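You operate a simulated robot arm through the tools that you are given. There is no shell and no other tool.

The job below is to be done with a simulated robot arm. You get a single attempt, and the scene is never put back.

JOB
Measure fabric rinse into the cup and tip it into the basin.
Fine: from the rinse bottle, to the cup's green band; cap screwed back on, bottle and cup back. Set down upright: rinse bottle, rinse cup.

The check looks at the end state, three seconds after you hand in, the way a careful person would. Anything else that was tipped, shoved, dropped, spilled or broken makes it a failure. Lids that push on must go on centred and level and be pressed home; caps that screw on are set level and turned clockwise until they are tight.

ROBOT AND FRAMES
A 6-joint arm with a two-finger gripper on a trunk, on a base that moves. Base frame: it is fixed to the floor where the robot stands at the start and does not move with it; the origin is under the middle of the robot, x ahead of it, y to its left, z up. Readings come in m, rad, newtons and seconds.
It reaches about 0.94 m from its shoulder. Its first joint turns from -2.897 to 2.897 rad. Places, roughly: counter top by the basin [-0.8, 3.4, 0.9]; rinse bottle [-1.25, 3.25, 1]; rinse bottle cap [-1.25, 3.25, 1]; rinse cup [-1.25, 3.25, 1]; soaking basin [-1, 3.25, 1]. Payload 2.54 kg.
Tool frame: the origin (TCP) lies between the finger pads and is the grasp point; the fingertips stand 0.03 m ahead of it; z points along the fingers, y is the line along which they close. The gripper opens to 0.116 m; its body begins 0.095 m behind the TCP.
Orientation is told as [roll, pitch, yaw] about the base's x, y, z axes, in that order, counted from this pose: with the fingers straight down and closing along the base's y, the tool's x points along the base's -x, its y along +y and its z along -z.

CONTROLS
- The arm moves only by the tool step_arm. Its argument "increments" is a list of rows, each an object (a shift or turn left out is 0, a gripper value left out holds the last) with "offset": the shift along the tool's x, y, z in m, a list of three; "turn": the turn, a rotation vector about the tool's x, y, z in rad, a list of three; "fingers": the finger opening in m, from 0 to 0.116. In form: [{"offset": [tx, ty, tz], "turn": [wx, wy, wz], "fingers": fingers}, ...]. A call has 1 to 20 rows; each row is the pose to reach, as a shift and turn from the pose commanded when the call began, along the tool's axes at that moment. Each row takes 0.2 s and may step no farther than 0.05 m and 0.15 rad from the row before; otherwise, or with a gripper value out of range, the whole call is refused. A pose out of reach is approached as far as the arm can. The call stops where the force on the tool passes 90 N (or 10 N more than at its start, if that is more) or the arm is blocked; 0.2 s more then pass. Each finger travels about 0.072 m/s and halts on what it meets, pressing with about 28 N; the grip force reading is that of the motor and also rises with nothing between the fingers. The clock runs only during rows and for 0.2 s after the last one: add rows that repeat a pose to give the fingers time. The reply holds the time, the measured pose of the TCP, the force on the tool along the base axes, the opening and the grip force, in the units named above and with some noise, with the torque about the TCP (base axes, N m) and any sound that the robot's microphone picked up.
- Cameras (640 x 400 px; columns grow to the right, rows downward): "scene" is now at [-0.0175, 0.1531, 1.4273]; the picture's right is [0.03, -1.00, 0.00], its down [-0.39, -0.01, -0.92] and it looks along [0.92, 0.03, -0.39] (base axes); focal length 254 px, centre (320, 200). "wrist" rides on the gripper at [0.069, -0.015, -0.122] in the tool frame; the picture's right is [0.21, 0.98, 0.00], its down [-0.83, 0.18, -0.53] and it looks along [-0.52, 0.11, 0.85] (tool axes); focal length 251 px, centre (320, 200). There is no depth. A picture from a camera that has moved, and an enlarged one, comes with that camera's place and axes in the base frame and with its lens. The place of the scene camera against the robot may be out by one fixed shift of up to 0.012 m in any direction.
- camera(camera): a new picture of that camera. No time passes.
- roll_base(legs): drives the robot by 1 to 6 legs, each [ahead, left, turn to the left] in m, m and rad, along the robot's own axes; the way and the turn of a leg run together, so that a leg with both is an arc; at most 1.5 m and 3.142 rad a leg. The arm and the cameras ride along, it lands a little off, and it stops where it bumps. It gives what a move gives.
- turn_head(pan, tilt): turns the head with the scene camera to pan (to the left, within 2.094 rad either way) and tilt (down, from -0.506 to 1.204), counted from straight ahead of the robot. It gives what a move gives.
- enlarge(camera, box): a new picture of the part [left, top, right, bottom] of that camera's present view, enlarged. No time passes.
- sign_off(): hands the job in; it is judged then, once.

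Places have to be worked out from the pictures, the camera data and where the tool is seen. Open the gripper and draw the arm clear of the work before you hand the job in, unless the task says otherwise.

The tools are called after "Request:" as name(argument=value, ...) on one line, values as JSON. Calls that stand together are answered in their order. step_arm: Moves the arm, as the interface text tells. Its arguments: {"type":"object","properties":{"increments":{"type":"array"}},"required":["increments"]} The other tools are called the same way: roll_base (legs) drives the base; turn_head (pan, tilt) turns the head that bears the scene camera; camera (camera) takes a picture; enlarge (camera, box) takes an enlarged picture of a part of a camera's view; sign_off () hands the job in.

At the start:

```text
clock: 0.0
ee_pos: [0.66, -0.1484, 1.1417]
tcp_rot: [0.001, 0.001, -0.001]
ft_force: [-0.1, 0.2, -0.2]
ft_torque: [-0.01, -0.05, -0.02]
grip_width: 0.116
grip_force: 0.1
robot x, y, heading: [-0.0023, 0.0015, 0.0]
head pan, tilt (commanded): [0.035, 0.396]
```

scene: 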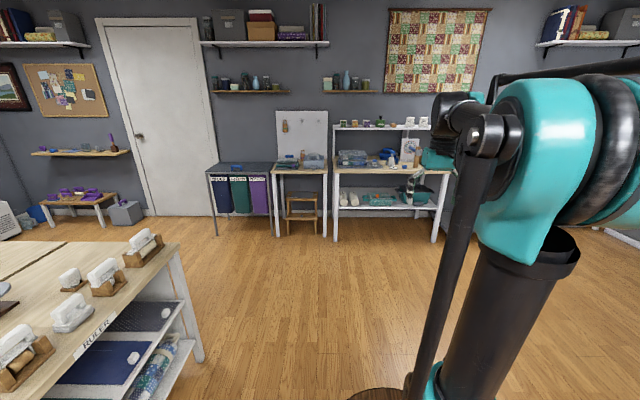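
wrist: 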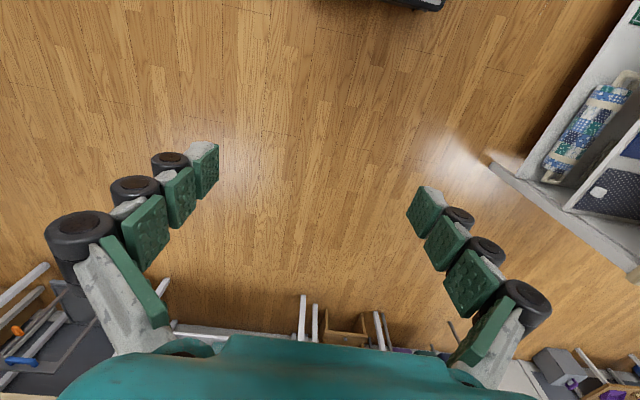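

The start views show a sewing room; the rinse things are to the left and slightly behind me (y≈3.25). I turn the head to the left to look at the way there.

Request:
turn_head(pan=1.8, tilt=0.35)

```text
clock: 1.8
ee_pos: [0.66, -0.1481, 1.1429]
tcp_rot: [0.001, 0.001, 0.001]
ft_force: [-0.5, -0.1, -0.2]
ft_torque: [0.0, -0.01, 0.03]
grip_width: 0.1161
grip_force: 0.1
robot x, y, heading: [0.001, 0.0001, 0.004]
head pan, tilt (commanded): [1.799, 0.351]
```

The head has turned; I take a scene picture.

Request:
camera(camera="scene")

```text
taken
camera scene: at [-0.1312, 0.2407, 1.4316], right [0.97, 0.23, 0.0], down [0.08, -0.33, -0.94], along [-0.21, 0.91, -0.34], focal length 254 px, centre (320, 200)
```

scene: 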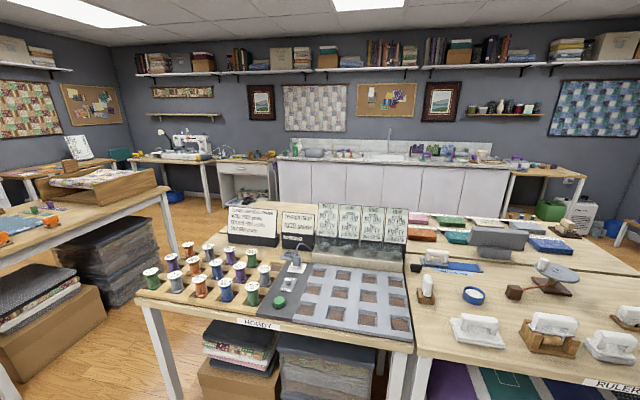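

There is a table island between me and a white counter with sink on the far wall. I enlarge the counter's left part where the rinse things should be.

Request:
enlarge(camera="scene", box=[260, 120, 420, 220])

Request:
enlarge(camera="scene", box=[120, 120, 280, 220])

Request:
enlarge(camera="scene", box=[0, 150, 320, 350])

```text
4.00 times, centred on (340, 170) of scene
camera zoom: at [-0.1312, 0.2407, 1.4316], right [0.97, 0.23, 0.0], down [0.08, -0.33, -0.94], along [-0.21, 0.91, -0.34], focal length 1014 px, centre (240, 320)
```

zoom: 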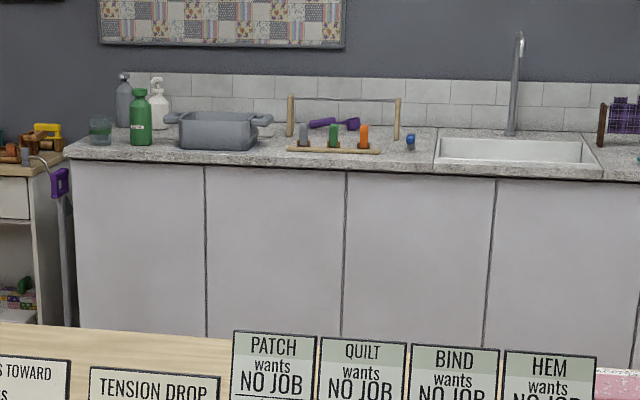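

```text
4.00 times, centred on (200, 170) of scene
camera zoom: at [-0.1312, 0.2407, 1.4316], right [0.97, 0.23, 0.0], down [0.08, -0.33, -0.94], along [-0.21, 0.91, -0.34], focal length 1014 px, centre (800, 320)
```

zoom: 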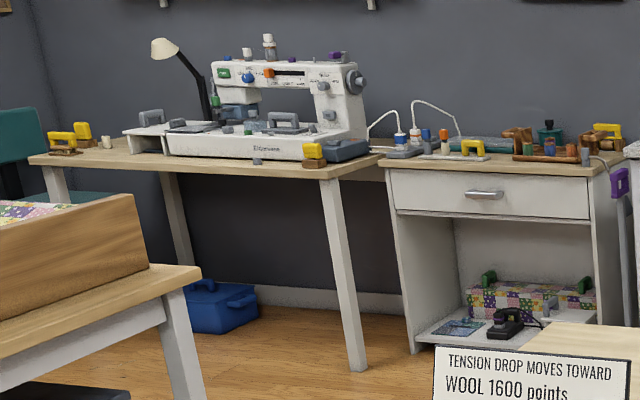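

```text
2.00 times, centred on (160, 250) of scene
camera zoom: at [-0.1312, 0.2407, 1.4316], right [0.97, 0.23, 0.0], down [0.08, -0.33, -0.94], along [-0.21, 0.91, -0.34], focal length 507 px, centre (640, 100)
```

zoom: 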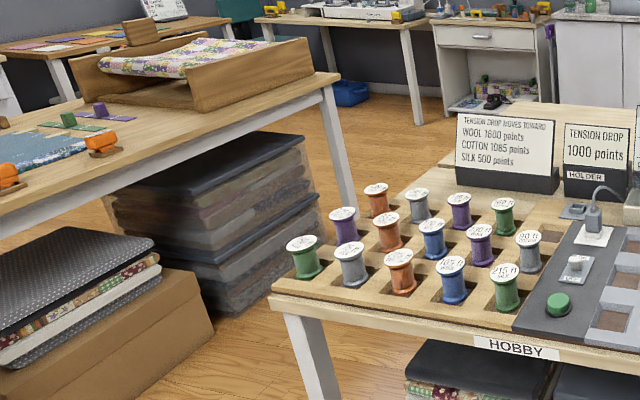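

The counter at the far wall carries, left to right, a cup, a green capped bottle (gray and white bottles behind) and the gray basin. I look for the floor corridor to drive: head down and further left.

Request:
turn_head(pan=2.09, tilt=0.75)

Request:
camera(camera="scene")

```text
clock: 2.6
ee_pos: [0.6599, -0.1484, 1.1412]
tcp_rot: [-0.001, -0.001, 0.001]
ft_force: [-0.5, -0.6, 0.1]
ft_torque: [-0.03, -0.01, 0.0]
grip_width: 0.1161
grip_force: 0.0
robot x, y, heading: [0.002, 0.0034, 0.003]
head pan, tilt (commanded): [2.089, 0.75]
```

```text
taken
camera scene: at [-0.1512, 0.222, 1.396], right [0.87, 0.49, 0.0], down [0.34, -0.59, -0.73], along [-0.36, 0.64, -0.68], focal length 254 px, centre (320, 200)
```

scene: 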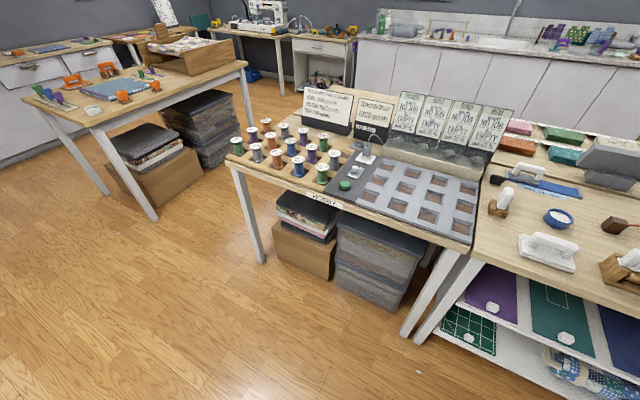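

The corridor between the HOBBY table (left edge x≈-1.0) and the left table (right edge x≈-1.85) leads to the counter. Before driving I look down at my own base to learn its size.

Request:
turn_head(pan=0.0, tilt=1.2)

Request:
camera(camera="scene")

Request:
turn_head(pan=2.09, tilt=1.2)

Request:
camera(camera="scene")

```text
clock: 4.6
ee_pos: [0.6598, -0.1493, 1.1424]
tcp_rot: [0.001, 0.0, 0.0]
ft_force: [-0.5, -1.2, 0.2]
ft_torque: [0.0, 0.0, 0.0]
grip_width: 0.116
grip_force: 0.1
robot x, y, heading: [-0.0026, -0.0008, 0.005]
head pan, tilt (commanded): [0.0, 1.201]
```

```text
taken
camera scene: at [-0.0542, 0.15, 1.3642], right [0.0, -1.0, 0.0], down [-0.93, 0.0, -0.36], along [0.36, 0.0, -0.93], focal length 254 px, centre (320, 200)
```

scene: 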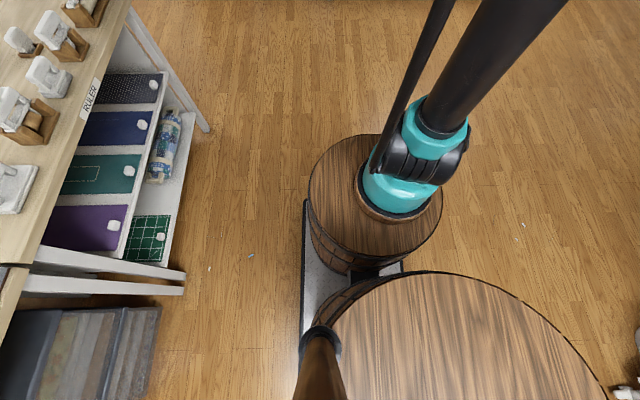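

```text
clock: 6.6
ee_pos: [0.6611, -0.1482, 1.1406]
tcp_rot: [0.0, 0.002, 0.0]
ft_force: [0.0, -1.6, -0.4]
ft_torque: [0.02, 0.03, -0.01]
grip_width: 0.1161
grip_force: 0.1
robot x, y, heading: [-0.0027, 0.0002, 0.001]
head pan, tilt (commanded): [2.089, 1.201]
```

```text
taken
camera scene: at [-0.1378, 0.1985, 1.3642], right [0.87, 0.49, 0.0], down [0.46, -0.81, -0.36], along [-0.18, 0.31, -0.93], focal length 254 px, centre (320, 200)
```

scene: 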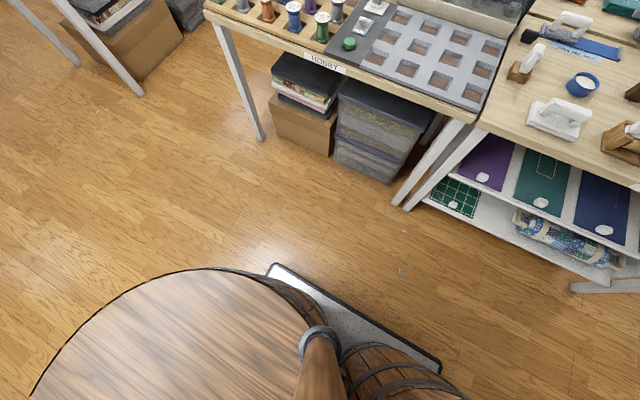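

My base is a plate of roughly x∈[-0.42,0.45], y∈±0.24 with two barrels, so it fits the 0.85 m corridor if I go up it lengthwise. I first raise the arm 0.12 m, for clearance over tables while turning.

Request:
step_arm(increments=[{"offset": [0, 0, -0.03]}, {"offset": [0, 0, -0.06]}, {"offset": [0, 0, -0.09]}, {"offset": [0, 0, -0.12]}])

Request:
roll_base(legs=[[0, 0, 1.5708]])

Request:
turn_head(pan=0.5, tilt=0.7)

Request:
camera(camera="scene")

```text
clock: 7.6
ee_pos: [0.6604, -0.1494, 1.2626]
tcp_rot: [0.002, 0.0, -0.001]
ft_force: [-0.7, -0.5, 0.0]
ft_torque: [0.01, 0.01, 0.02]
grip_width: 0.116
grip_force: 0.0
robot x, y, heading: [0.0004, 0.0028, -0.001]
head pan, tilt (commanded): [2.089, 1.201]
```

```text
clock: 11.9
ee_pos: [0.124, 0.6655, 1.2634]
tcp_rot: [0.001, 0.001, 1.607]
ft_force: [-0.2, -0.6, -0.1]
ft_torque: [0.0, 0.01, 0.01]
grip_width: 0.1162
grip_force: 0.0
robot x, y, heading: [-0.0006, 0.002, 1.602]
head pan, tilt (commanded): [2.089, 1.201]
```

```text
clock: 13.6
ee_pos: [0.1252, 0.6657, 1.263]
tcp_rot: [0.002, 0.002, 1.607]
ft_force: [0.0, 0.4, -0.5]
ft_torque: [0.02, 0.0, -0.02]
grip_width: 0.116
grip_force: 0.1
robot x, y, heading: [0.0011, 0.0022, 1.605]
head pan, tilt (commanded): [0.499, 0.7]
```

```text
taken
camera scene: at [-0.1791, -0.0524, 1.4002], right [0.86, 0.51, 0.0], down [0.33, -0.55, -0.76], along [-0.39, 0.66, -0.64], focal length 254 px, centre (320, 200)
```

scene: 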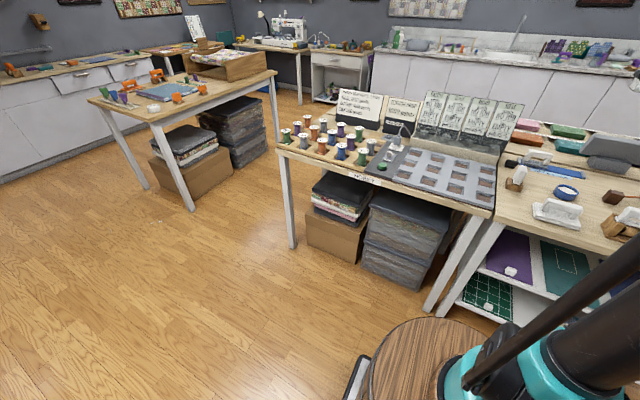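

Heading is 1.605; corridor is x≈-1.9…-0.97. I correct the heading and strafe left 1.43 m to line up with it.

Request:
roll_base(legs=[[0, 0, -0.034], [0, 1.42, 0]])

Request:
turn_head(pan=0.0, tilt=0.7)

Request:
camera(camera="scene")

```text
clock: 21.0
ee_pos: [-1.2465, 0.6681, 1.2643]
tcp_rot: [0.0, 0.001, 1.556]
ft_force: [0.3, 0.4, -0.7]
ft_torque: [0.01, 0.0, 0.04]
grip_width: 0.1159
grip_force: 0.0
robot x, y, heading: [-1.4071, 0.0083, 1.554]
head pan, tilt (commanded): [0.499, 0.7]
```

```text
clock: 21.9
ee_pos: [-1.2451, 0.6679, 1.2636]
tcp_rot: [0.0, 0.0, 1.557]
ft_force: [-0.2, 0.8, -0.9]
ft_torque: [-0.04, 0.01, 0.01]
grip_width: 0.1159
grip_force: 0.0
robot x, y, heading: [-1.4062, 0.0055, 1.553]
head pan, tilt (commanded): [0.0, 0.7]
```

```text
taken
camera scene: at [-1.545, -0.0241, 1.4002], right [1.0, -0.01, 0.0], down [-0.01, -0.64, -0.76], along [0.01, 0.76, -0.64], focal length 254 px, centre (320, 200)
```

scene: 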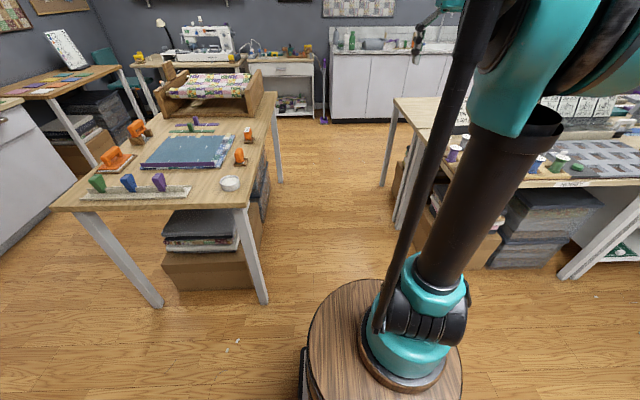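

The robot is now at x≈-1.41, centred in front of the corridor (left table edge x≈-1.86, HOBBY edge x≈-0.965). I enlarge the far end to gauge the counter's distance.

Request:
enlarge(camera="scene", box=[250, 0, 410, 130])

```text
3.08 times, centred on (330, 65) of scene
camera zoom: at [-1.545, -0.0241, 1.4002], right [1.0, -0.01, 0.0], down [-0.01, -0.64, -0.76], along [0.01, 0.76, -0.64], focal length 780 px, centre (289, 615)
```

zoom: 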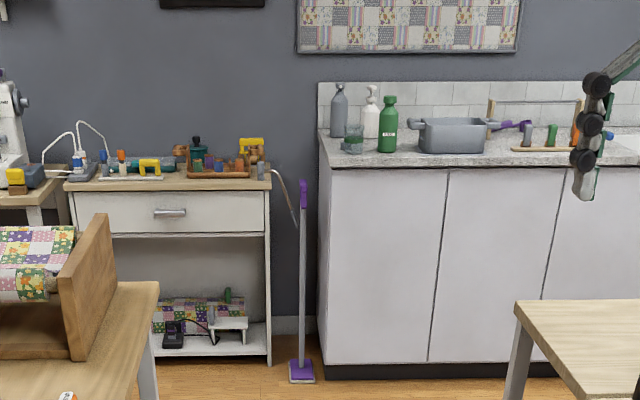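

Triangulating shows the counter front at y≈3.15 and its top at z≈0.82, so there is more room than hinted. I drive about 2.0 m up the corridor.

Request:
roll_base(legs=[[0, 0, 0.018], [1.0, 0.0, 0], [1.0, 0, 0]])

Request:
camera(camera="scene")

```text
clock: 32.4
ee_pos: [-1.2526, 2.7039, 1.2645]
tcp_rot: [0.001, 0.0, 1.563]
ft_force: [0.5, -0.3, 0.5]
ft_torque: [0.0, -0.01, 0.0]
grip_width: 0.1159
grip_force: 0.1
robot x, y, heading: [-1.4074, 2.0441, 1.559]
head pan, tilt (commanded): [0.0, 0.7]
```

```text
taken
camera scene: at [-1.5463, 2.0108, 1.4002], right [1.0, -0.01, 0.0], down [-0.01, -0.64, -0.76], along [0.01, 0.76, -0.64], focal length 254 px, centre (320, 200)
```

scene: 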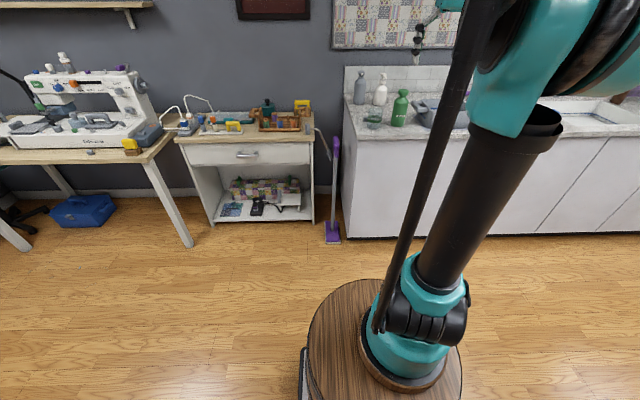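

I am now at (-1.41, 2.04), with the counter ahead. I enlarge the counter region to measure the bottle and cup.

Request:
enlarge(camera="scene", box=[310, 50, 470, 150])

Request:
camera(camera="wrist")

```text
4.00 times, centred on (390, 100) of scene
camera zoom: at [-1.5463, 2.0108, 1.4002], right [1.0, -0.01, 0.0], down [-0.01, -0.64, -0.76], along [0.01, 0.76, -0.64], focal length 1014 px, centre (40, 600)
```

zoom: 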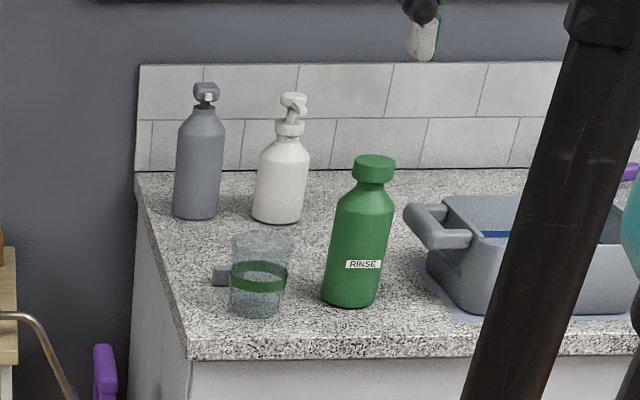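

```text
taken
camera wrist: at [-1.2366, 2.6352, 1.3842], right [-0.98, -0.21, 0.0], down [-0.17, 0.83, 0.53], along [-0.11, 0.52, -0.85], focal length 251 px, centre (320, 200)
```

wrist: 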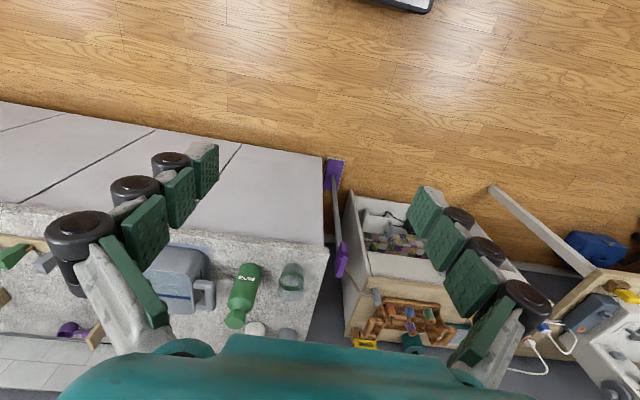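

Estimated: counter top z≈0.82, bottle at (-1.105, 3.34) with cap top z≈1.0, cup at (-1.24, 3.295) about 0.10 tall with its handle pointing left, basin around (-0.87, 3.35). I drive to about (-1.15, 2.5), leaving 0.2 m to the counter.

Request:
roll_base(legs=[[0, 0, 0.011], [0.44, -0.25, 0]])

Request:
turn_head(pan=-0.1, tilt=0.6)

Request:
camera(camera="scene")

Request:
camera(camera="wrist")

```text
clock: 35.6
ee_pos: [-1.0107, 3.1453, 1.2641]
tcp_rot: [0.001, 0.0, 1.571]
ft_force: [0.3, 0.6, 0.1]
ft_torque: [0.01, -0.02, -0.02]
grip_width: 0.116
grip_force: 0.0
robot x, y, heading: [-1.1564, 2.488, 1.569]
head pan, tilt (commanded): [0.0, 0.7]
```

```text
clock: 36.3
ee_pos: [-1.0128, 3.1462, 1.2634]
tcp_rot: [0.001, 0.0, 1.572]
ft_force: [0.2, 0.4, -0.5]
ft_torque: [0.03, -0.03, 0.03]
grip_width: 0.1161
grip_force: 0.0
robot x, y, heading: [-1.1611, 2.4883, 1.574]
head pan, tilt (commanded): [-0.099, 0.6]
```

```text
taken
camera scene: at [-1.2919, 2.4533, 1.4088], right [1.0, -0.1, 0.0], down [-0.06, -0.56, -0.82], along [0.08, 0.82, -0.57], focal length 254 px, centre (320, 200)
```

scene: 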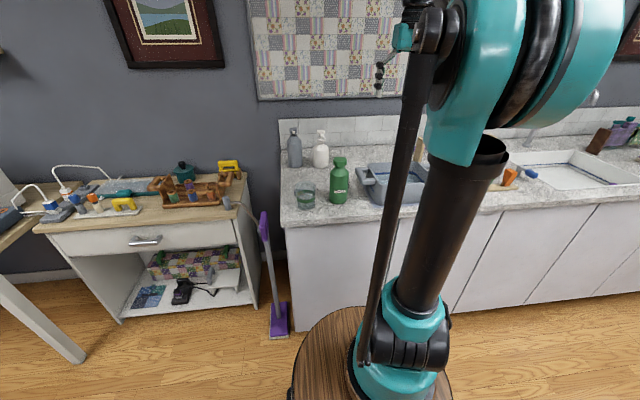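

```text
taken
camera wrist: at [-0.9964, 3.0775, 1.3842], right [-0.98, -0.21, 0.0], down [-0.18, 0.83, 0.53], along [-0.11, 0.52, -0.85], focal length 251 px, centre (320, 200)
```

wrist: 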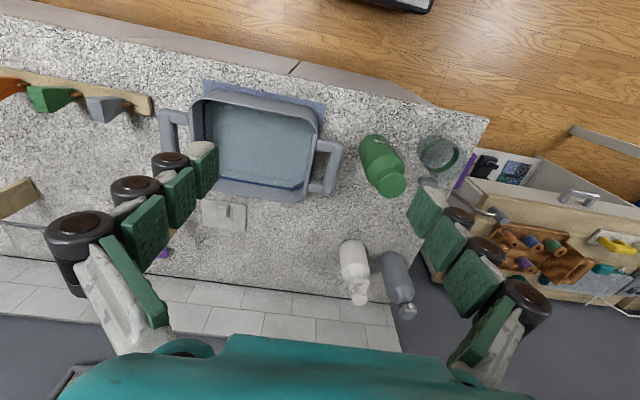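

Now at (-1.16, 2.49), the objects are within reach and the wrist view shows basin, bottle and cup from above. I enlarge both views to measure.

Request:
enlarge(camera="scene", box=[270, 120, 430, 220])

Request:
enlarge(camera="wrist", box=[320, 100, 480, 200])

```text
4.00 times, centred on (350, 170) of scene
camera zoom: at [-1.2919, 2.4533, 1.4088], right [1.0, -0.1, 0.0], down [-0.06, -0.56, -0.82], along [0.08, 0.82, -0.57], focal length 1014 px, centre (200, 320)
```

zoom: 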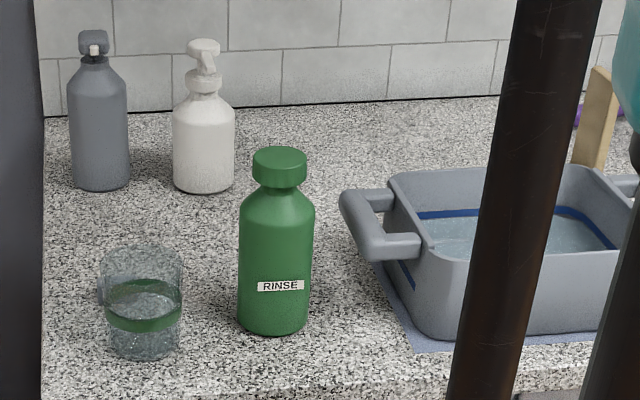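

```text
4.00 times, centred on (400, 150) of wrist
camera zoom: at [-0.9964, 3.0775, 1.3842], right [-0.98, -0.21, 0.0], down [-0.18, 0.83, 0.53], along [-0.11, 0.52, -0.85], focal length 1006 px, centre (0, 400)
```

zoom: 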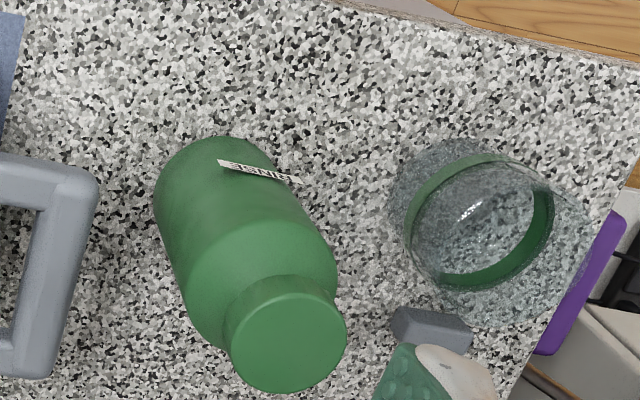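

Triangulating scene and wrist views: cap top ≈(-1.147, 3.239, 1.03), counter top z≈0.865, cup ≈(-1.271, 3.215), rim ≈0.95. I move the arm to look at the cup and bottle closely with the wrist camera, staying above the bottle.

Request:
step_arm(increments=[{"offset": [0.012, 0.038, 0.024]}, {"offset": [0.024, 0.076, 0.048]}, {"offset": [0.036, 0.114, 0.072]}, {"offset": [0.048, 0.152, 0.096]}, {"offset": [0.06, 0.19, 0.12]}, {"offset": [0.07, 0.23, 0.144]}])

Request:
camera(camera="wrist")

Request:
camera(camera="scene")

```text
clock: 37.7
ee_pos: [-1.2428, 3.0755, 1.1208]
tcp_rot: [0.001, 0.001, 1.57]
ft_force: [-0.1, -0.1, 0.0]
ft_torque: [0.01, 0.04, -0.03]
grip_width: 0.1159
grip_force: 0.0
robot x, y, heading: [-1.159, 2.4813, 1.574]
head pan, tilt (commanded): [-0.099, 0.6]
```

```text
taken
camera wrist: at [-1.2273, 3.0062, 1.2404], right [-0.98, -0.21, 0.0], down [-0.18, 0.83, 0.53], along [-0.11, 0.52, -0.85], focal length 251 px, centre (320, 200)
```

wrist: 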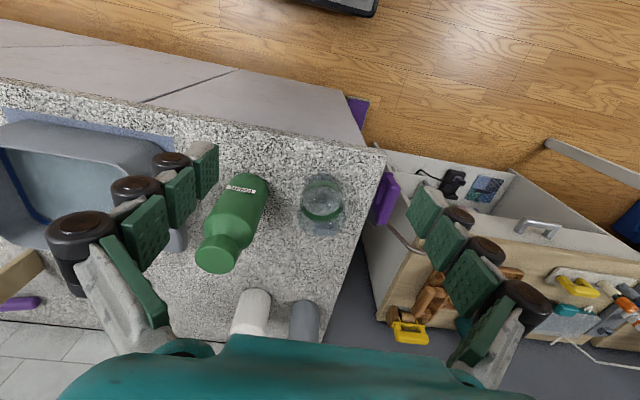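

```text
taken
camera scene: at [-1.2918, 2.4534, 1.4088], right [0.99, -0.1, 0.0], down [-0.06, -0.56, -0.83], along [0.08, 0.82, -0.56], focal length 254 px, centre (320, 200)
```

scene: 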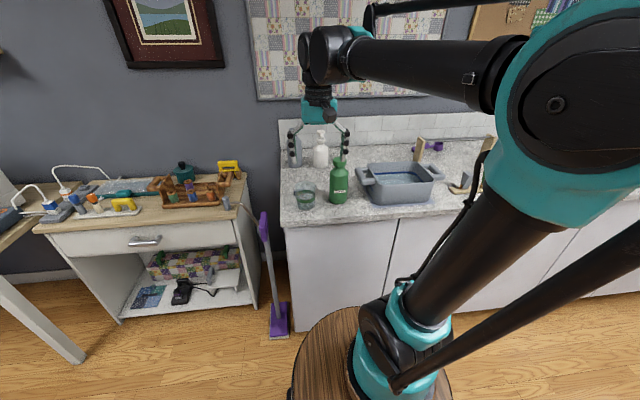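

The cup sits at the image centre as predicted. I enlarge the wrist and scene views around the cup and bottle.

Request:
enlarge(camera="wrist", box=[270, 150, 398, 230])

Request:
enlarge(camera="wrist", box=[170, 160, 298, 280])

Request:
enlarge(camera="scene", box=[275, 120, 455, 225])

```text
5.00 times, centred on (334, 190) of wrist
camera zoom: at [-1.2273, 3.0062, 1.2404], right [-0.98, -0.21, 0.0], down [-0.18, 0.83, 0.53], along [-0.11, 0.52, -0.85], focal length 1257 px, centre (250, 250)
```

zoom: 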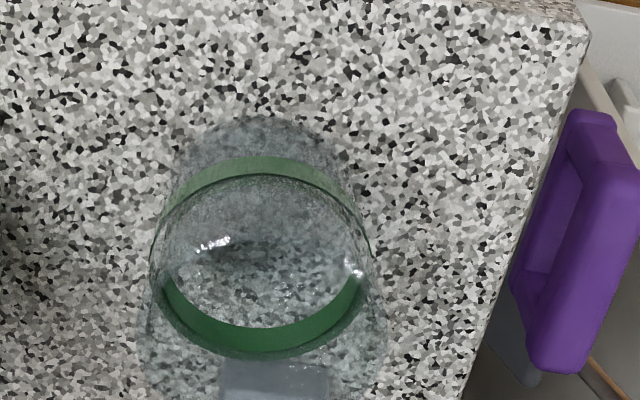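

```text
3.33 times, centred on (234, 220) of wrist
camera zoom: at [-1.2273, 3.0062, 1.2404], right [-0.98, -0.21, 0.0], down [-0.18, 0.83, 0.53], along [-0.11, 0.52, -0.85], focal length 838 px, centre (607, 133)
```

zoom: 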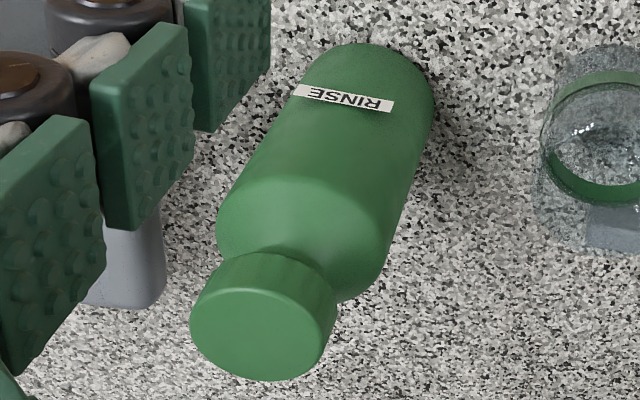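

```text
3.56 times, centred on (365, 172) of scene
camera zoom: at [-1.2918, 2.4534, 1.4088], right [0.99, -0.1, 0.0], down [-0.06, -0.56, -0.83], along [0.08, 0.82, -0.56], focal length 901 px, centre (160, 298)
```

zoom: 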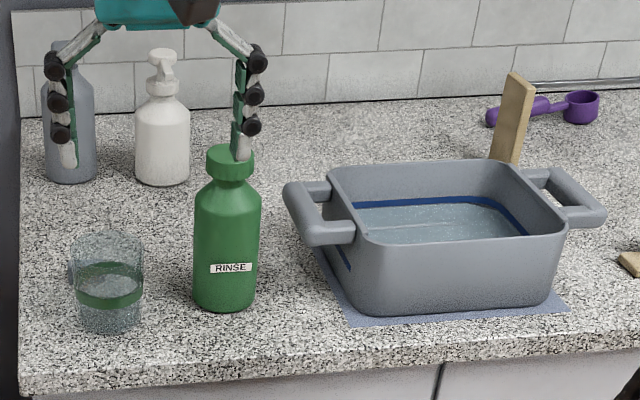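

The cup's handle points toward the wall, and the bottle cap top is at about (-1.150, 3.240, 1.027). I move the open gripper to hover above the cap.

Request:
step_arm(increments=[{"offset": [-0.041, -0.023, 0.0]}, {"offset": [-0.082, -0.046, 0.0]}, {"offset": [-0.123, -0.07, 0.0]}, {"offset": [-0.1645, -0.093, 0.006]}])

Request:
camera(camera="wrist")

Request:
enlarge(camera="scene", box=[275, 100, 455, 225])

```text
clock: 38.7
ee_pos: [-1.1516, 3.2392, 1.1183]
tcp_rot: [-0.001, 0.0, 1.571]
ft_force: [0.1, -0.4, 0.4]
ft_torque: [0.05, -0.02, -0.02]
grip_width: 0.116
grip_force: 0.0
robot x, y, heading: [-1.1557, 2.4861, 1.572]
head pan, tilt (commanded): [-0.099, 0.6]
```

```text
taken
camera wrist: at [-1.1361, 3.1703, 1.239], right [-0.98, -0.22, 0.0], down [-0.18, 0.83, 0.53], along [-0.11, 0.52, -0.85], focal length 251 px, centre (320, 200)
```

wrist: 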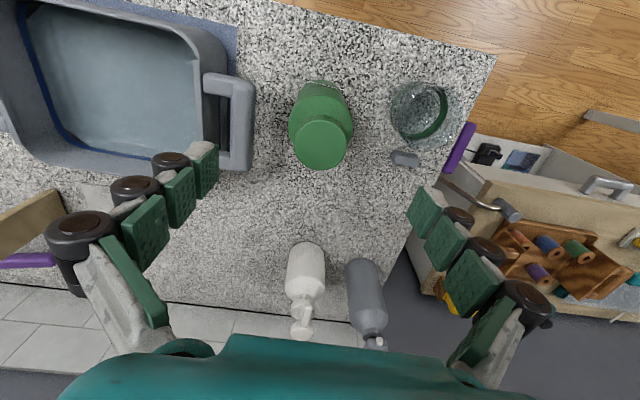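

```text
3.20 times, centred on (365, 162) of scene
camera zoom: at [-1.2921, 2.4528, 1.4088], right [1.0, -0.1, 0.0], down [-0.06, -0.56, -0.83], along [0.08, 0.82, -0.56], focal length 811 px, centre (176, 320)
```

zoom: 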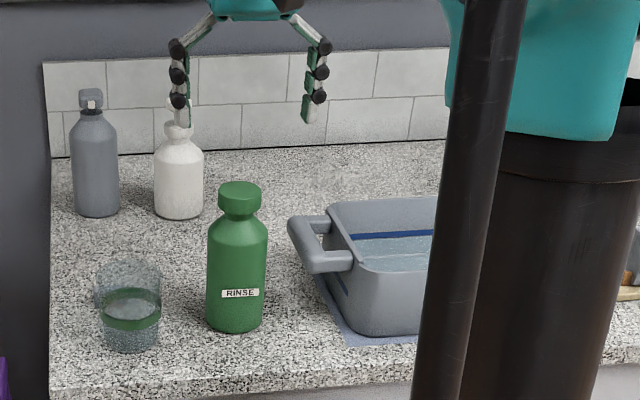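

The cap is seen right below the tool axis. I enlarge the wrist view to refine its centre.

Request:
enlarge(camera="wrist", box=[270, 70, 398, 180])

```text
3.64 times, centred on (334, 125) of wrist
camera zoom: at [-1.1361, 3.1703, 1.239], right [-0.98, -0.22, 0.0], down [-0.18, 0.83, 0.53], along [-0.11, 0.52, -0.85], focal length 914 px, centre (269, 473)
```

zoom: 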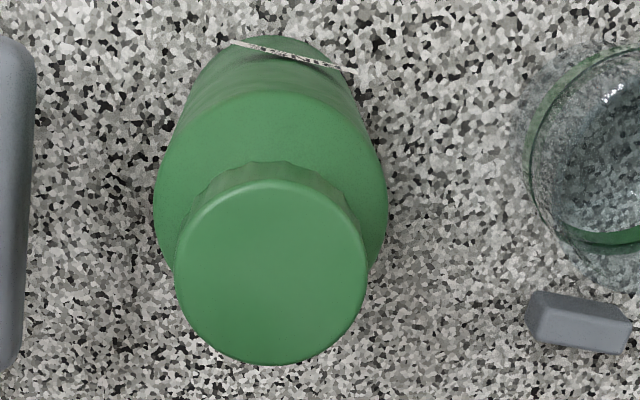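

The cap centre comes out at (-1.152, 3.244), diameter 0.0465 m; the little gray block behind the cup is a separate thing at about (-1.30, 3.29) that I must not touch. I lower around the cap to TCP z≈1.031 and partly close the fingers.

Request:
step_arm(increments=[{"offset": [-0.004, 0, 0.03]}, {"offset": [-0.004, 0, 0.06]}, {"offset": [-0.004, 0, 0.08]}, {"offset": [-0.004, 0, 0.087]}, {"offset": [-0.004, 0, 0.087], "fingers": 0.06}, {"offset": [-0.004, 0, 0.087], "fingers": 0.06}, {"offset": [-0.004, 0, 0.087], "fingers": 0.06}])

Request:
camera(camera="wrist")

Request:
enlarge(camera="scene", box=[275, 120, 403, 220])

```text
clock: 40.3
ee_pos: [-1.1492, 3.2444, 1.0254]
tcp_rot: [0.001, -0.001, 1.571]
ft_force: [0.8, 0.3, -0.1]
ft_torque: [-0.02, 0.02, 0.0]
grip_width: 0.0596
grip_force: 0.0
robot x, y, heading: [-1.1622, 2.4879, 1.569]
head pan, tilt (commanded): [-0.099, 0.6]
```

```text
taken
camera wrist: at [-1.1343, 3.1764, 1.146], right [-0.98, -0.21, 0.0], down [-0.18, 0.83, 0.53], along [-0.11, 0.52, -0.85], focal length 251 px, centre (320, 200)
```

wrist: 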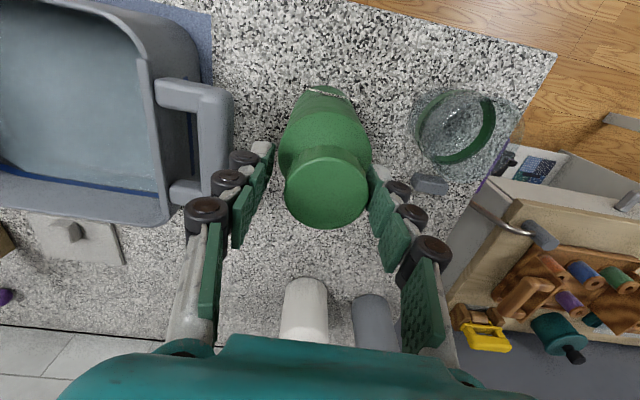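

```text
4.00 times, centred on (339, 170) of scene
camera zoom: at [-1.2919, 2.4533, 1.4088], right [1.0, -0.1, 0.0], down [-0.06, -0.56, -0.83], along [0.08, 0.82, -0.56], focal length 1014 px, centre (244, 320)
```

zoom: 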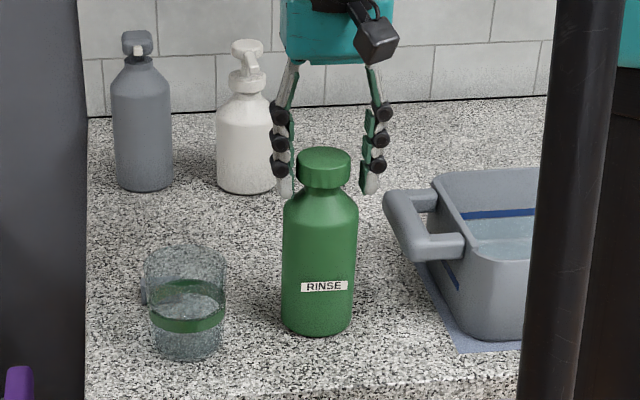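

The fingers surround the cap, but seem about 3 mm too far to +x. I enlarge the wrist view to correct this before closing.

Request:
enlarge(camera="wrist", box=[240, 80, 400, 240])

```text
2.50 times, centred on (320, 160) of wrist
camera zoom: at [-1.1343, 3.1764, 1.146], right [-0.98, -0.21, 0.0], down [-0.18, 0.83, 0.53], along [-0.11, 0.52, -0.85], focal length 629 px, centre (320, 300)
```

zoom: 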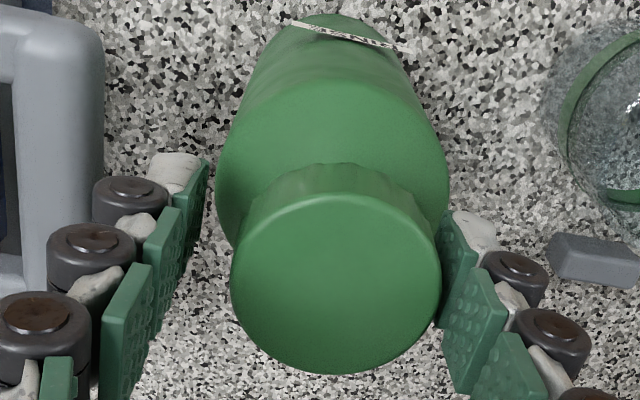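

The cap centre lies about 3 mm to -x of the TCP, so I shift the tool 3 mm along its +y and check again.

Request:
step_arm(increments=[{"offset": [0, 0.003, 0]}, {"offset": [0, 0.003, 0]}])

Request:
enlarge(camera="wrist", box=[240, 80, 400, 240])

```text
clock: 40.9
ee_pos: [-1.1522, 3.2442, 1.0244]
tcp_rot: [0.0, 0.001, 1.57]
ft_force: [-0.9, -0.4, 0.7]
ft_torque: [0.0, 0.02, 0.02]
grip_width: 0.06
grip_force: 0.2
robot x, y, heading: [-1.1655, 2.4854, 1.57]
head pan, tilt (commanded): [-0.099, 0.6]
```

```text
2.50 times, centred on (320, 160) of wrist
camera zoom: at [-1.137, 3.1765, 1.1466], right [-0.98, -0.21, 0.0], down [-0.18, 0.83, 0.53], along [-0.11, 0.52, -0.85], focal length 629 px, centre (320, 300)
```

zoom: 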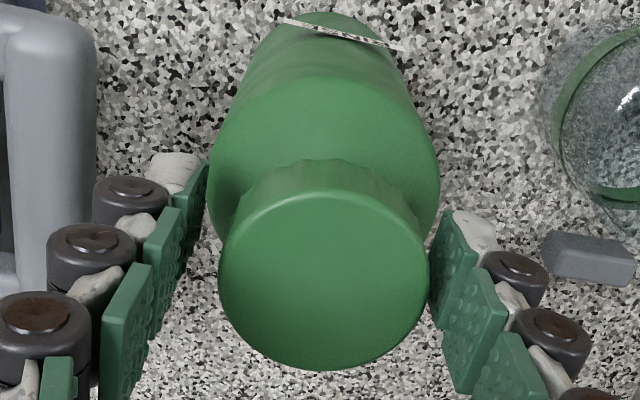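

Now the cap is centred between the pads. I close on it.

Request:
step_arm(increments=[{"offset": [0, 0, 0], "fingers": 0.05}, {"offset": [0, 0, 0], "fingers": 0.04}, {"offset": [0, 0, 0], "fingers": 0.036}, {"offset": [0, 0, 0], "fingers": 0.036}])

Request:
enlarge(camera="wrist", box=[240, 80, 400, 240])

Request:
enlarge(camera="scene", box=[275, 120, 403, 220])

```text
clock: 41.9
ee_pos: [-1.1531, 3.2452, 1.0263]
tcp_rot: [0.0, -0.001, 1.572]
ft_force: [-3.9, 0.1, 7.1]
ft_torque: [0.08, 0.22, 0.01]
grip_width: 0.0453
grip_force: 28.3
robot x, y, heading: [-1.1612, 2.4854, 1.57]
head pan, tilt (commanded): [-0.099, 0.6]
```

```text
2.50 times, centred on (320, 160) of wrist
camera zoom: at [-1.1373, 3.1764, 1.1468], right [-0.98, -0.21, 0.0], down [-0.18, 0.83, 0.53], along [-0.11, 0.52, -0.85], focal length 629 px, centre (320, 300)
```

zoom: 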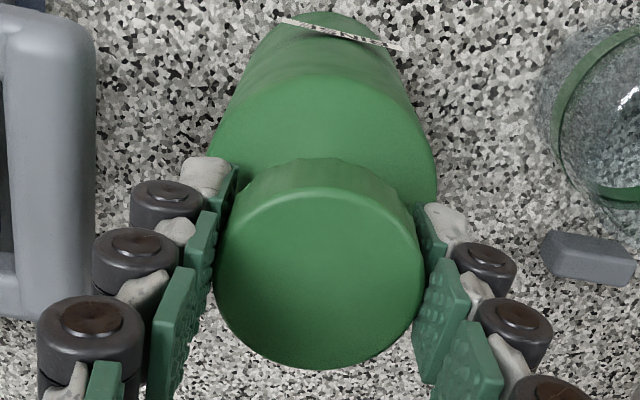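

```text
4.00 times, centred on (339, 170) of scene
camera zoom: at [-1.2921, 2.4531, 1.4088], right [1.0, -0.1, 0.0], down [-0.06, -0.56, -0.83], along [0.08, 0.82, -0.56], focal length 1014 px, centre (244, 320)
```

zoom: 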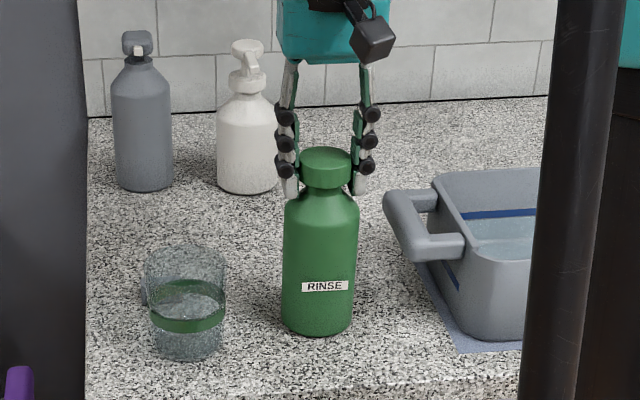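

Cap is gripped (0.0453 m, 28 N), with a light downward press. I try a first small counterclockwise turn (about −tool z) and watch torque and the label.

Request:
step_arm(increments=[{"turn": [0, 0, -0.12]}, {"turn": [0, 0, -0.24]}, {"turn": [0, 0, -0.36]}, {"turn": [0, 0, -0.48]}])

Request:
enlarge(camera="scene", box=[275, 120, 403, 220])

```text
clock: 42.9
ee_pos: [-1.1522, 3.2443, 1.0258]
tcp_rot: [-0.001, 0.0, 2.052]
ft_force: [-0.3, -1.0, 4.0]
ft_torque: [-0.05, -0.01, -0.13]
grip_width: 0.0447
grip_force: 28.2
robot x, y, heading: [-1.1611, 2.4888, 1.573]
head pan, tilt (commanded): [-0.099, 0.6]
```

```text
4.00 times, centred on (339, 170) of scene
camera zoom: at [-1.2919, 2.4532, 1.4088], right [1.0, -0.1, 0.0], down [-0.06, -0.56, -0.83], along [0.08, 0.82, -0.56], focal length 1014 px, centre (244, 320)
```

zoom: 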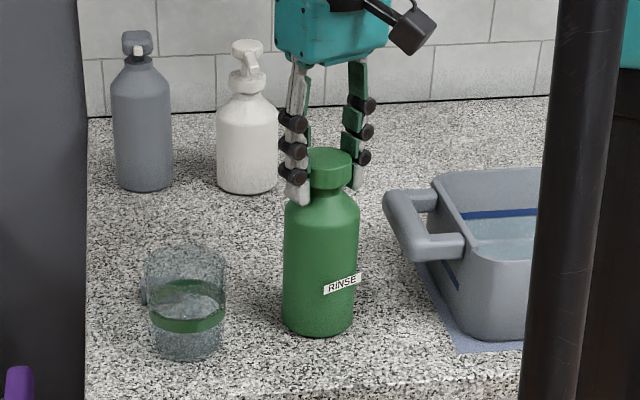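

The bottle turned along with the cap, so friction with the counter was too little. I turn it back, then regrip 4 mm higher (clear of the shoulder) so I can press down while turning.

Request:
step_arm(increments=[{"turn": [0, 0, 0.12]}, {"turn": [0, 0, 0.24]}, {"turn": [0, 0, 0.36]}, {"turn": [0, 0, 0.48]}, {"turn": [0, 0, 0.48]}, {"turn": [0, 0, 0.48], "fingers": 0.06}, {"turn": [0, 0, 0.48], "fingers": 0.06}, {"turn": [0, 0, 0.48], "offset": [0, 0, -0.004], "fingers": 0.06}, {"turn": [0, 0, 0.48], "offset": [0, 0, -0.004], "fingers": 0.06}, {"turn": [0, 0, 0.48], "offset": [0, 0, -0.004], "fingers": 0.045}, {"turn": [0, 0, 0.48], "offset": [0, 0, -0.004], "fingers": 0.03}, {"turn": [0, 0, 0.48], "offset": [0, 0, -0.004], "fingers": 0.03}])

Request:
enlarge(camera="scene", box=[275, 120, 403, 220])

```text
clock: 45.5
ee_pos: [-1.153, 3.2448, 1.0312]
tcp_rot: [-0.001, 0.0, 1.571]
ft_force: [-0.9, 0.5, 5.1]
ft_torque: [0.02, 0.0, 0.0]
grip_width: 0.0436
grip_force: 28.4
robot x, y, heading: [-1.1604, 2.4875, 1.567]
head pan, tilt (commanded): [-0.099, 0.6]
```

```text
4.00 times, centred on (339, 170) of scene
camera zoom: at [-1.292, 2.4532, 1.4088], right [1.0, -0.1, 0.0], down [-0.06, -0.56, -0.83], along [0.08, 0.82, -0.56], focal length 1014 px, centre (244, 320)
```

zoom: 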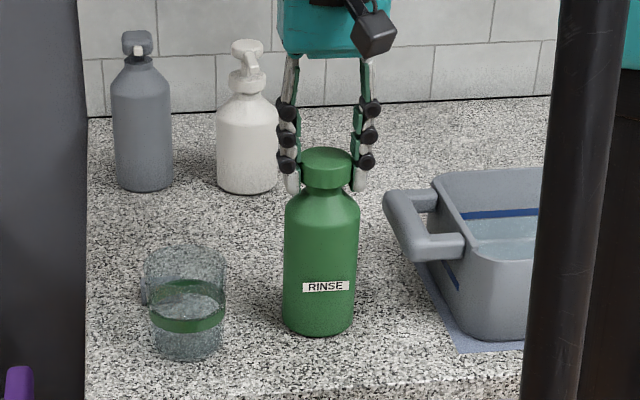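

The label is back to front and the cap regripped. I press down by a few millimetres in small steps and read the force.

Request:
step_arm(increments=[{"offset": [0, 0, 0.002]}, {"offset": [0, 0, 0.004]}, {"offset": [0, 0, 0.004]}])

```text
clock: 46.3
ee_pos: [-1.1524, 3.2447, 1.0268]
tcp_rot: [0.0, 0.0, 1.571]
ft_force: [0.0, -1.8, 18.7]
ft_torque: [-0.08, -0.05, -0.04]
grip_width: 0.0444
grip_force: 28.6
robot x, y, heading: [-1.161, 2.4847, 1.575]
head pan, tilt (commanded): [-0.099, 0.6]
```

The press gives about 19 N. I try the counterclockwise turn with this press and a little more.

Request:
step_arm(increments=[{"offset": [0, 0, 0.002], "turn": [0, 0, -0.08]}, {"offset": [0, 0, 0.003], "turn": [0, 0, -0.16]}, {"offset": [0, 0, 0.003], "turn": [0, 0, -0.28]}, {"offset": [0, 0, 0.003], "turn": [0, 0, -0.4]}])

Request:
enlarge(camera="scene", box=[275, 120, 403, 220])

```text
clock: 47.3
ee_pos: [-1.1513, 3.2438, 1.0242]
tcp_rot: [-0.001, -0.001, 1.972]
ft_force: [-0.2, -0.4, 58.2]
ft_torque: [0.06, 0.04, -0.83]
grip_width: 0.0467
grip_force: 28.4
robot x, y, heading: [-1.1599, 2.4827, 1.567]
head pan, tilt (commanded): [-0.099, 0.6]
```

```text
4.00 times, centred on (339, 170) of scene
camera zoom: at [-1.2919, 2.4513, 1.4088], right [1.0, -0.1, 0.0], down [-0.06, -0.56, -0.83], along [0.08, 0.82, -0.56], focal length 1014 px, centre (244, 320)
```

zoom: 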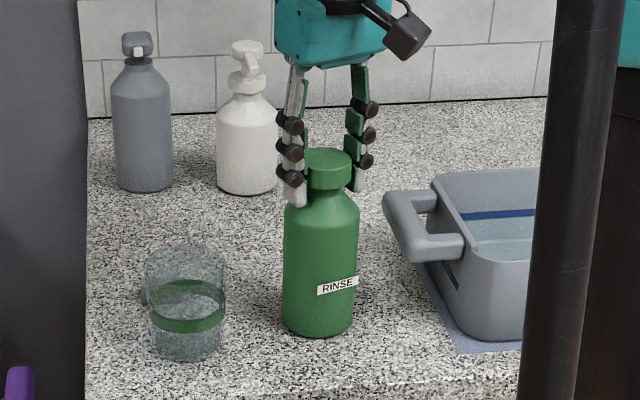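

The bottle turned along again, with 58 N and 0.83 N·m: the tips evidently sit on the shoulder and drive the bottle itself. I turn back, regrip clearly higher (tips on the cap only) and read force and width.

Request:
step_arm(increments=[{"turn": [0, 0, 0.12], "offset": [0, 0, -0.003]}, {"turn": [0, 0, 0.24], "offset": [0, 0, -0.003]}, {"turn": [0, 0, 0.36], "offset": [0, 0, -0.003]}, {"turn": [0, 0, 0.4], "offset": [0, 0, -0.003]}, {"turn": [0, 0, 0.4], "offset": [0, 0, -0.003]}, {"turn": [0, 0, 0.4], "offset": [0, 0, -0.003], "fingers": 0.06}, {"turn": [0, 0, 0.4], "offset": [0, 0, -0.003], "fingers": 0.06}, {"turn": [0, 0, 0.4], "offset": [0, 0, -0.017], "fingers": 0.06}, {"turn": [0, 0, 0.4], "offset": [0, 0, -0.017], "fingers": 0.06}, {"turn": [0, 0, 0.4], "offset": [0, 0, -0.017], "fingers": 0.045}, {"turn": [0, 0, 0.4], "offset": [0, 0, -0.017], "fingers": 0.03}, {"turn": [0, 0, 0.4], "offset": [0, 0, -0.017], "fingers": 0.03}])

Request:
enlarge(camera="scene", box=[310, 140, 390, 210])

```text
clock: 49.9
ee_pos: [-1.1515, 3.2441, 1.0417]
tcp_rot: [0.0, 0.0, 1.571]
ft_force: [-0.4, -0.3, 4.4]
ft_torque: [0.04, 0.01, -0.01]
grip_width: 0.0443
grip_force: 27.6
robot x, y, heading: [-1.1582, 2.4836, 1.574]
head pan, tilt (commanded): [-0.099, 0.6]
```

```text
5.71 times, centred on (350, 175) of scene
camera zoom: at [-1.2919, 2.4532, 1.4088], right [1.0, -0.1, 0.0], down [-0.06, -0.56, -0.83], along [0.08, 0.82, -0.56], focal length 1449 px, centre (149, 343)
```

zoom: 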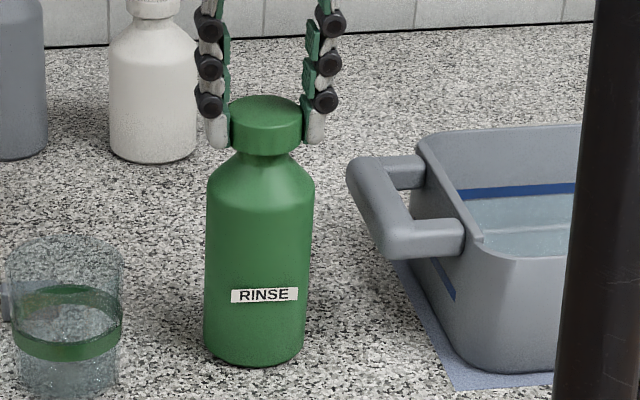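

Tips now bear on the cap only (width 0.0443). I press down 3 mm in small steps and read the force.

Request:
step_arm(increments=[{"offset": [0, 0, 0.001]}, {"offset": [0, 0, 0.002]}, {"offset": [0, 0, 0.003]}])

```text
clock: 50.7
ee_pos: [-1.1511, 3.2443, 1.0385]
tcp_rot: [0.0, 0.001, 1.571]
ft_force: [-4.2, 1.7, 26.6]
ft_torque: [0.12, 0.16, 0.01]
grip_width: 0.0447
grip_force: 27.1
robot x, y, heading: [-1.1597, 2.4837, 1.567]
head pan, tilt (commanded): [-0.099, 0.6]
```

Pressing gives 27 N through the cap. I turn counterclockwise while holding that press.

Request:
step_arm(increments=[{"offset": [0, 0, 0.0005], "turn": [0, 0, -0.1]}, {"offset": [0, 0, 0.001], "turn": [0, 0, -0.2]}, {"offset": [0, 0, 0.001], "turn": [0, 0, -0.3]}, {"offset": [0, 0, 0.001], "turn": [0, 0, -0.4]}])

Request:
enlarge(camera="scene", box=[310, 140, 390, 210])

```text
clock: 51.7
ee_pos: [-1.1518, 3.2442, 1.037]
tcp_rot: [-0.001, -0.001, 1.972]
ft_force: [-1.1, 1.6, 15.5]
ft_torque: [0.05, 0.05, -0.03]
grip_width: 0.044
grip_force: 28.1
robot x, y, heading: [-1.1566, 2.4891, 1.575]
head pan, tilt (commanded): [-0.099, 0.6]
```

```text
5.71 times, centred on (350, 175) of scene
camera zoom: at [-1.292, 2.4529, 1.4088], right [1.0, -0.1, 0.0], down [-0.06, -0.56, -0.83], along [0.08, 0.82, -0.56], focal length 1449 px, centre (149, 343)
```

zoom: 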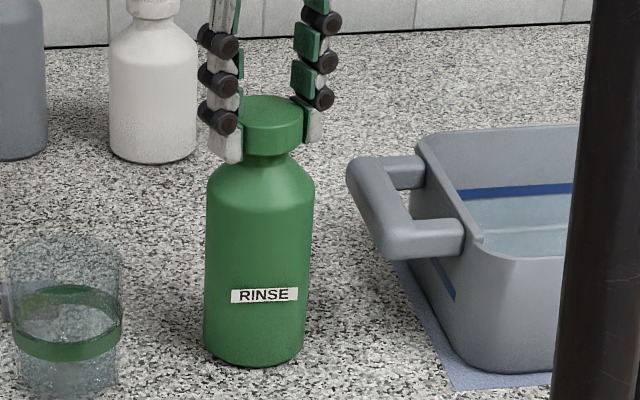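

The label stayed still: the cap now turns on the bottle. I carry on counterclockwise with light press.

Request:
step_arm(increments=[{"turn": [0, 0, -0.12]}, {"turn": [0, 0, -0.24]}, {"turn": [0, 0, -0.36]}, {"turn": [0, 0, -0.48]}, {"turn": [0, 0, -0.6]}, {"turn": [0, 0, -0.72]}, {"turn": [0, 0, -0.84]}, {"turn": [0, 0, -0.96]}, {"turn": [0, 0, -1.08]}])

Request:
enlarge(camera="scene", box=[310, 140, 390, 210])

Request:
enlarge(camera="wrist", box=[240, 80, 400, 240])

```text
clock: 53.7
ee_pos: [-1.1517, 3.2436, 1.0368]
tcp_rot: [0.0, 0.0, 3.054]
ft_force: [1.0, 3.1, 6.4]
ft_torque: [0.34, -0.11, -0.01]
grip_width: 0.0437
grip_force: 28.0
robot x, y, heading: [-1.1599, 2.4822, 1.565]
head pan, tilt (commanded): [-0.099, 0.6]
```

```text
5.71 times, centred on (350, 175) of scene
camera zoom: at [-1.2919, 2.4532, 1.4088], right [1.0, -0.1, 0.0], down [-0.06, -0.56, -0.83], along [0.08, 0.82, -0.56], focal length 1449 px, centre (149, 343)
```

zoom: 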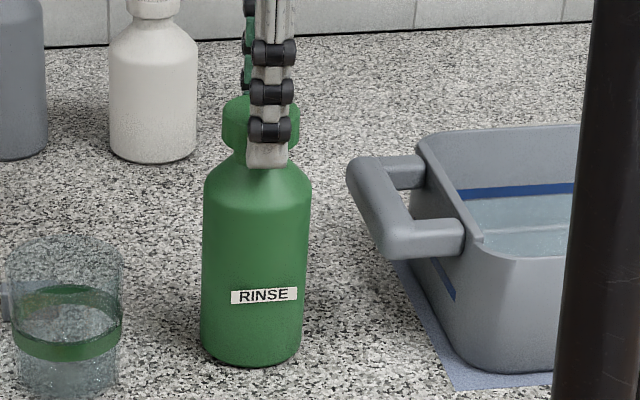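

```text
2.50 times, centred on (320, 160) of wrist
camera zoom: at [-1.0822, 3.2534, 1.1578], right [0.13, -0.99, 0.0], down [-0.84, -0.11, 0.53], along [-0.53, -0.07, -0.85], focal length 629 px, centre (320, 300)
```

zoom: 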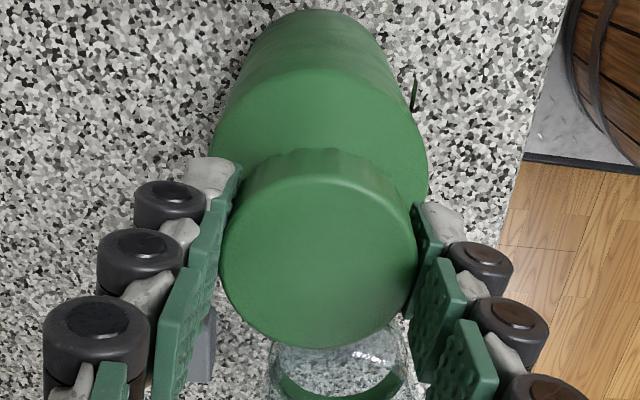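

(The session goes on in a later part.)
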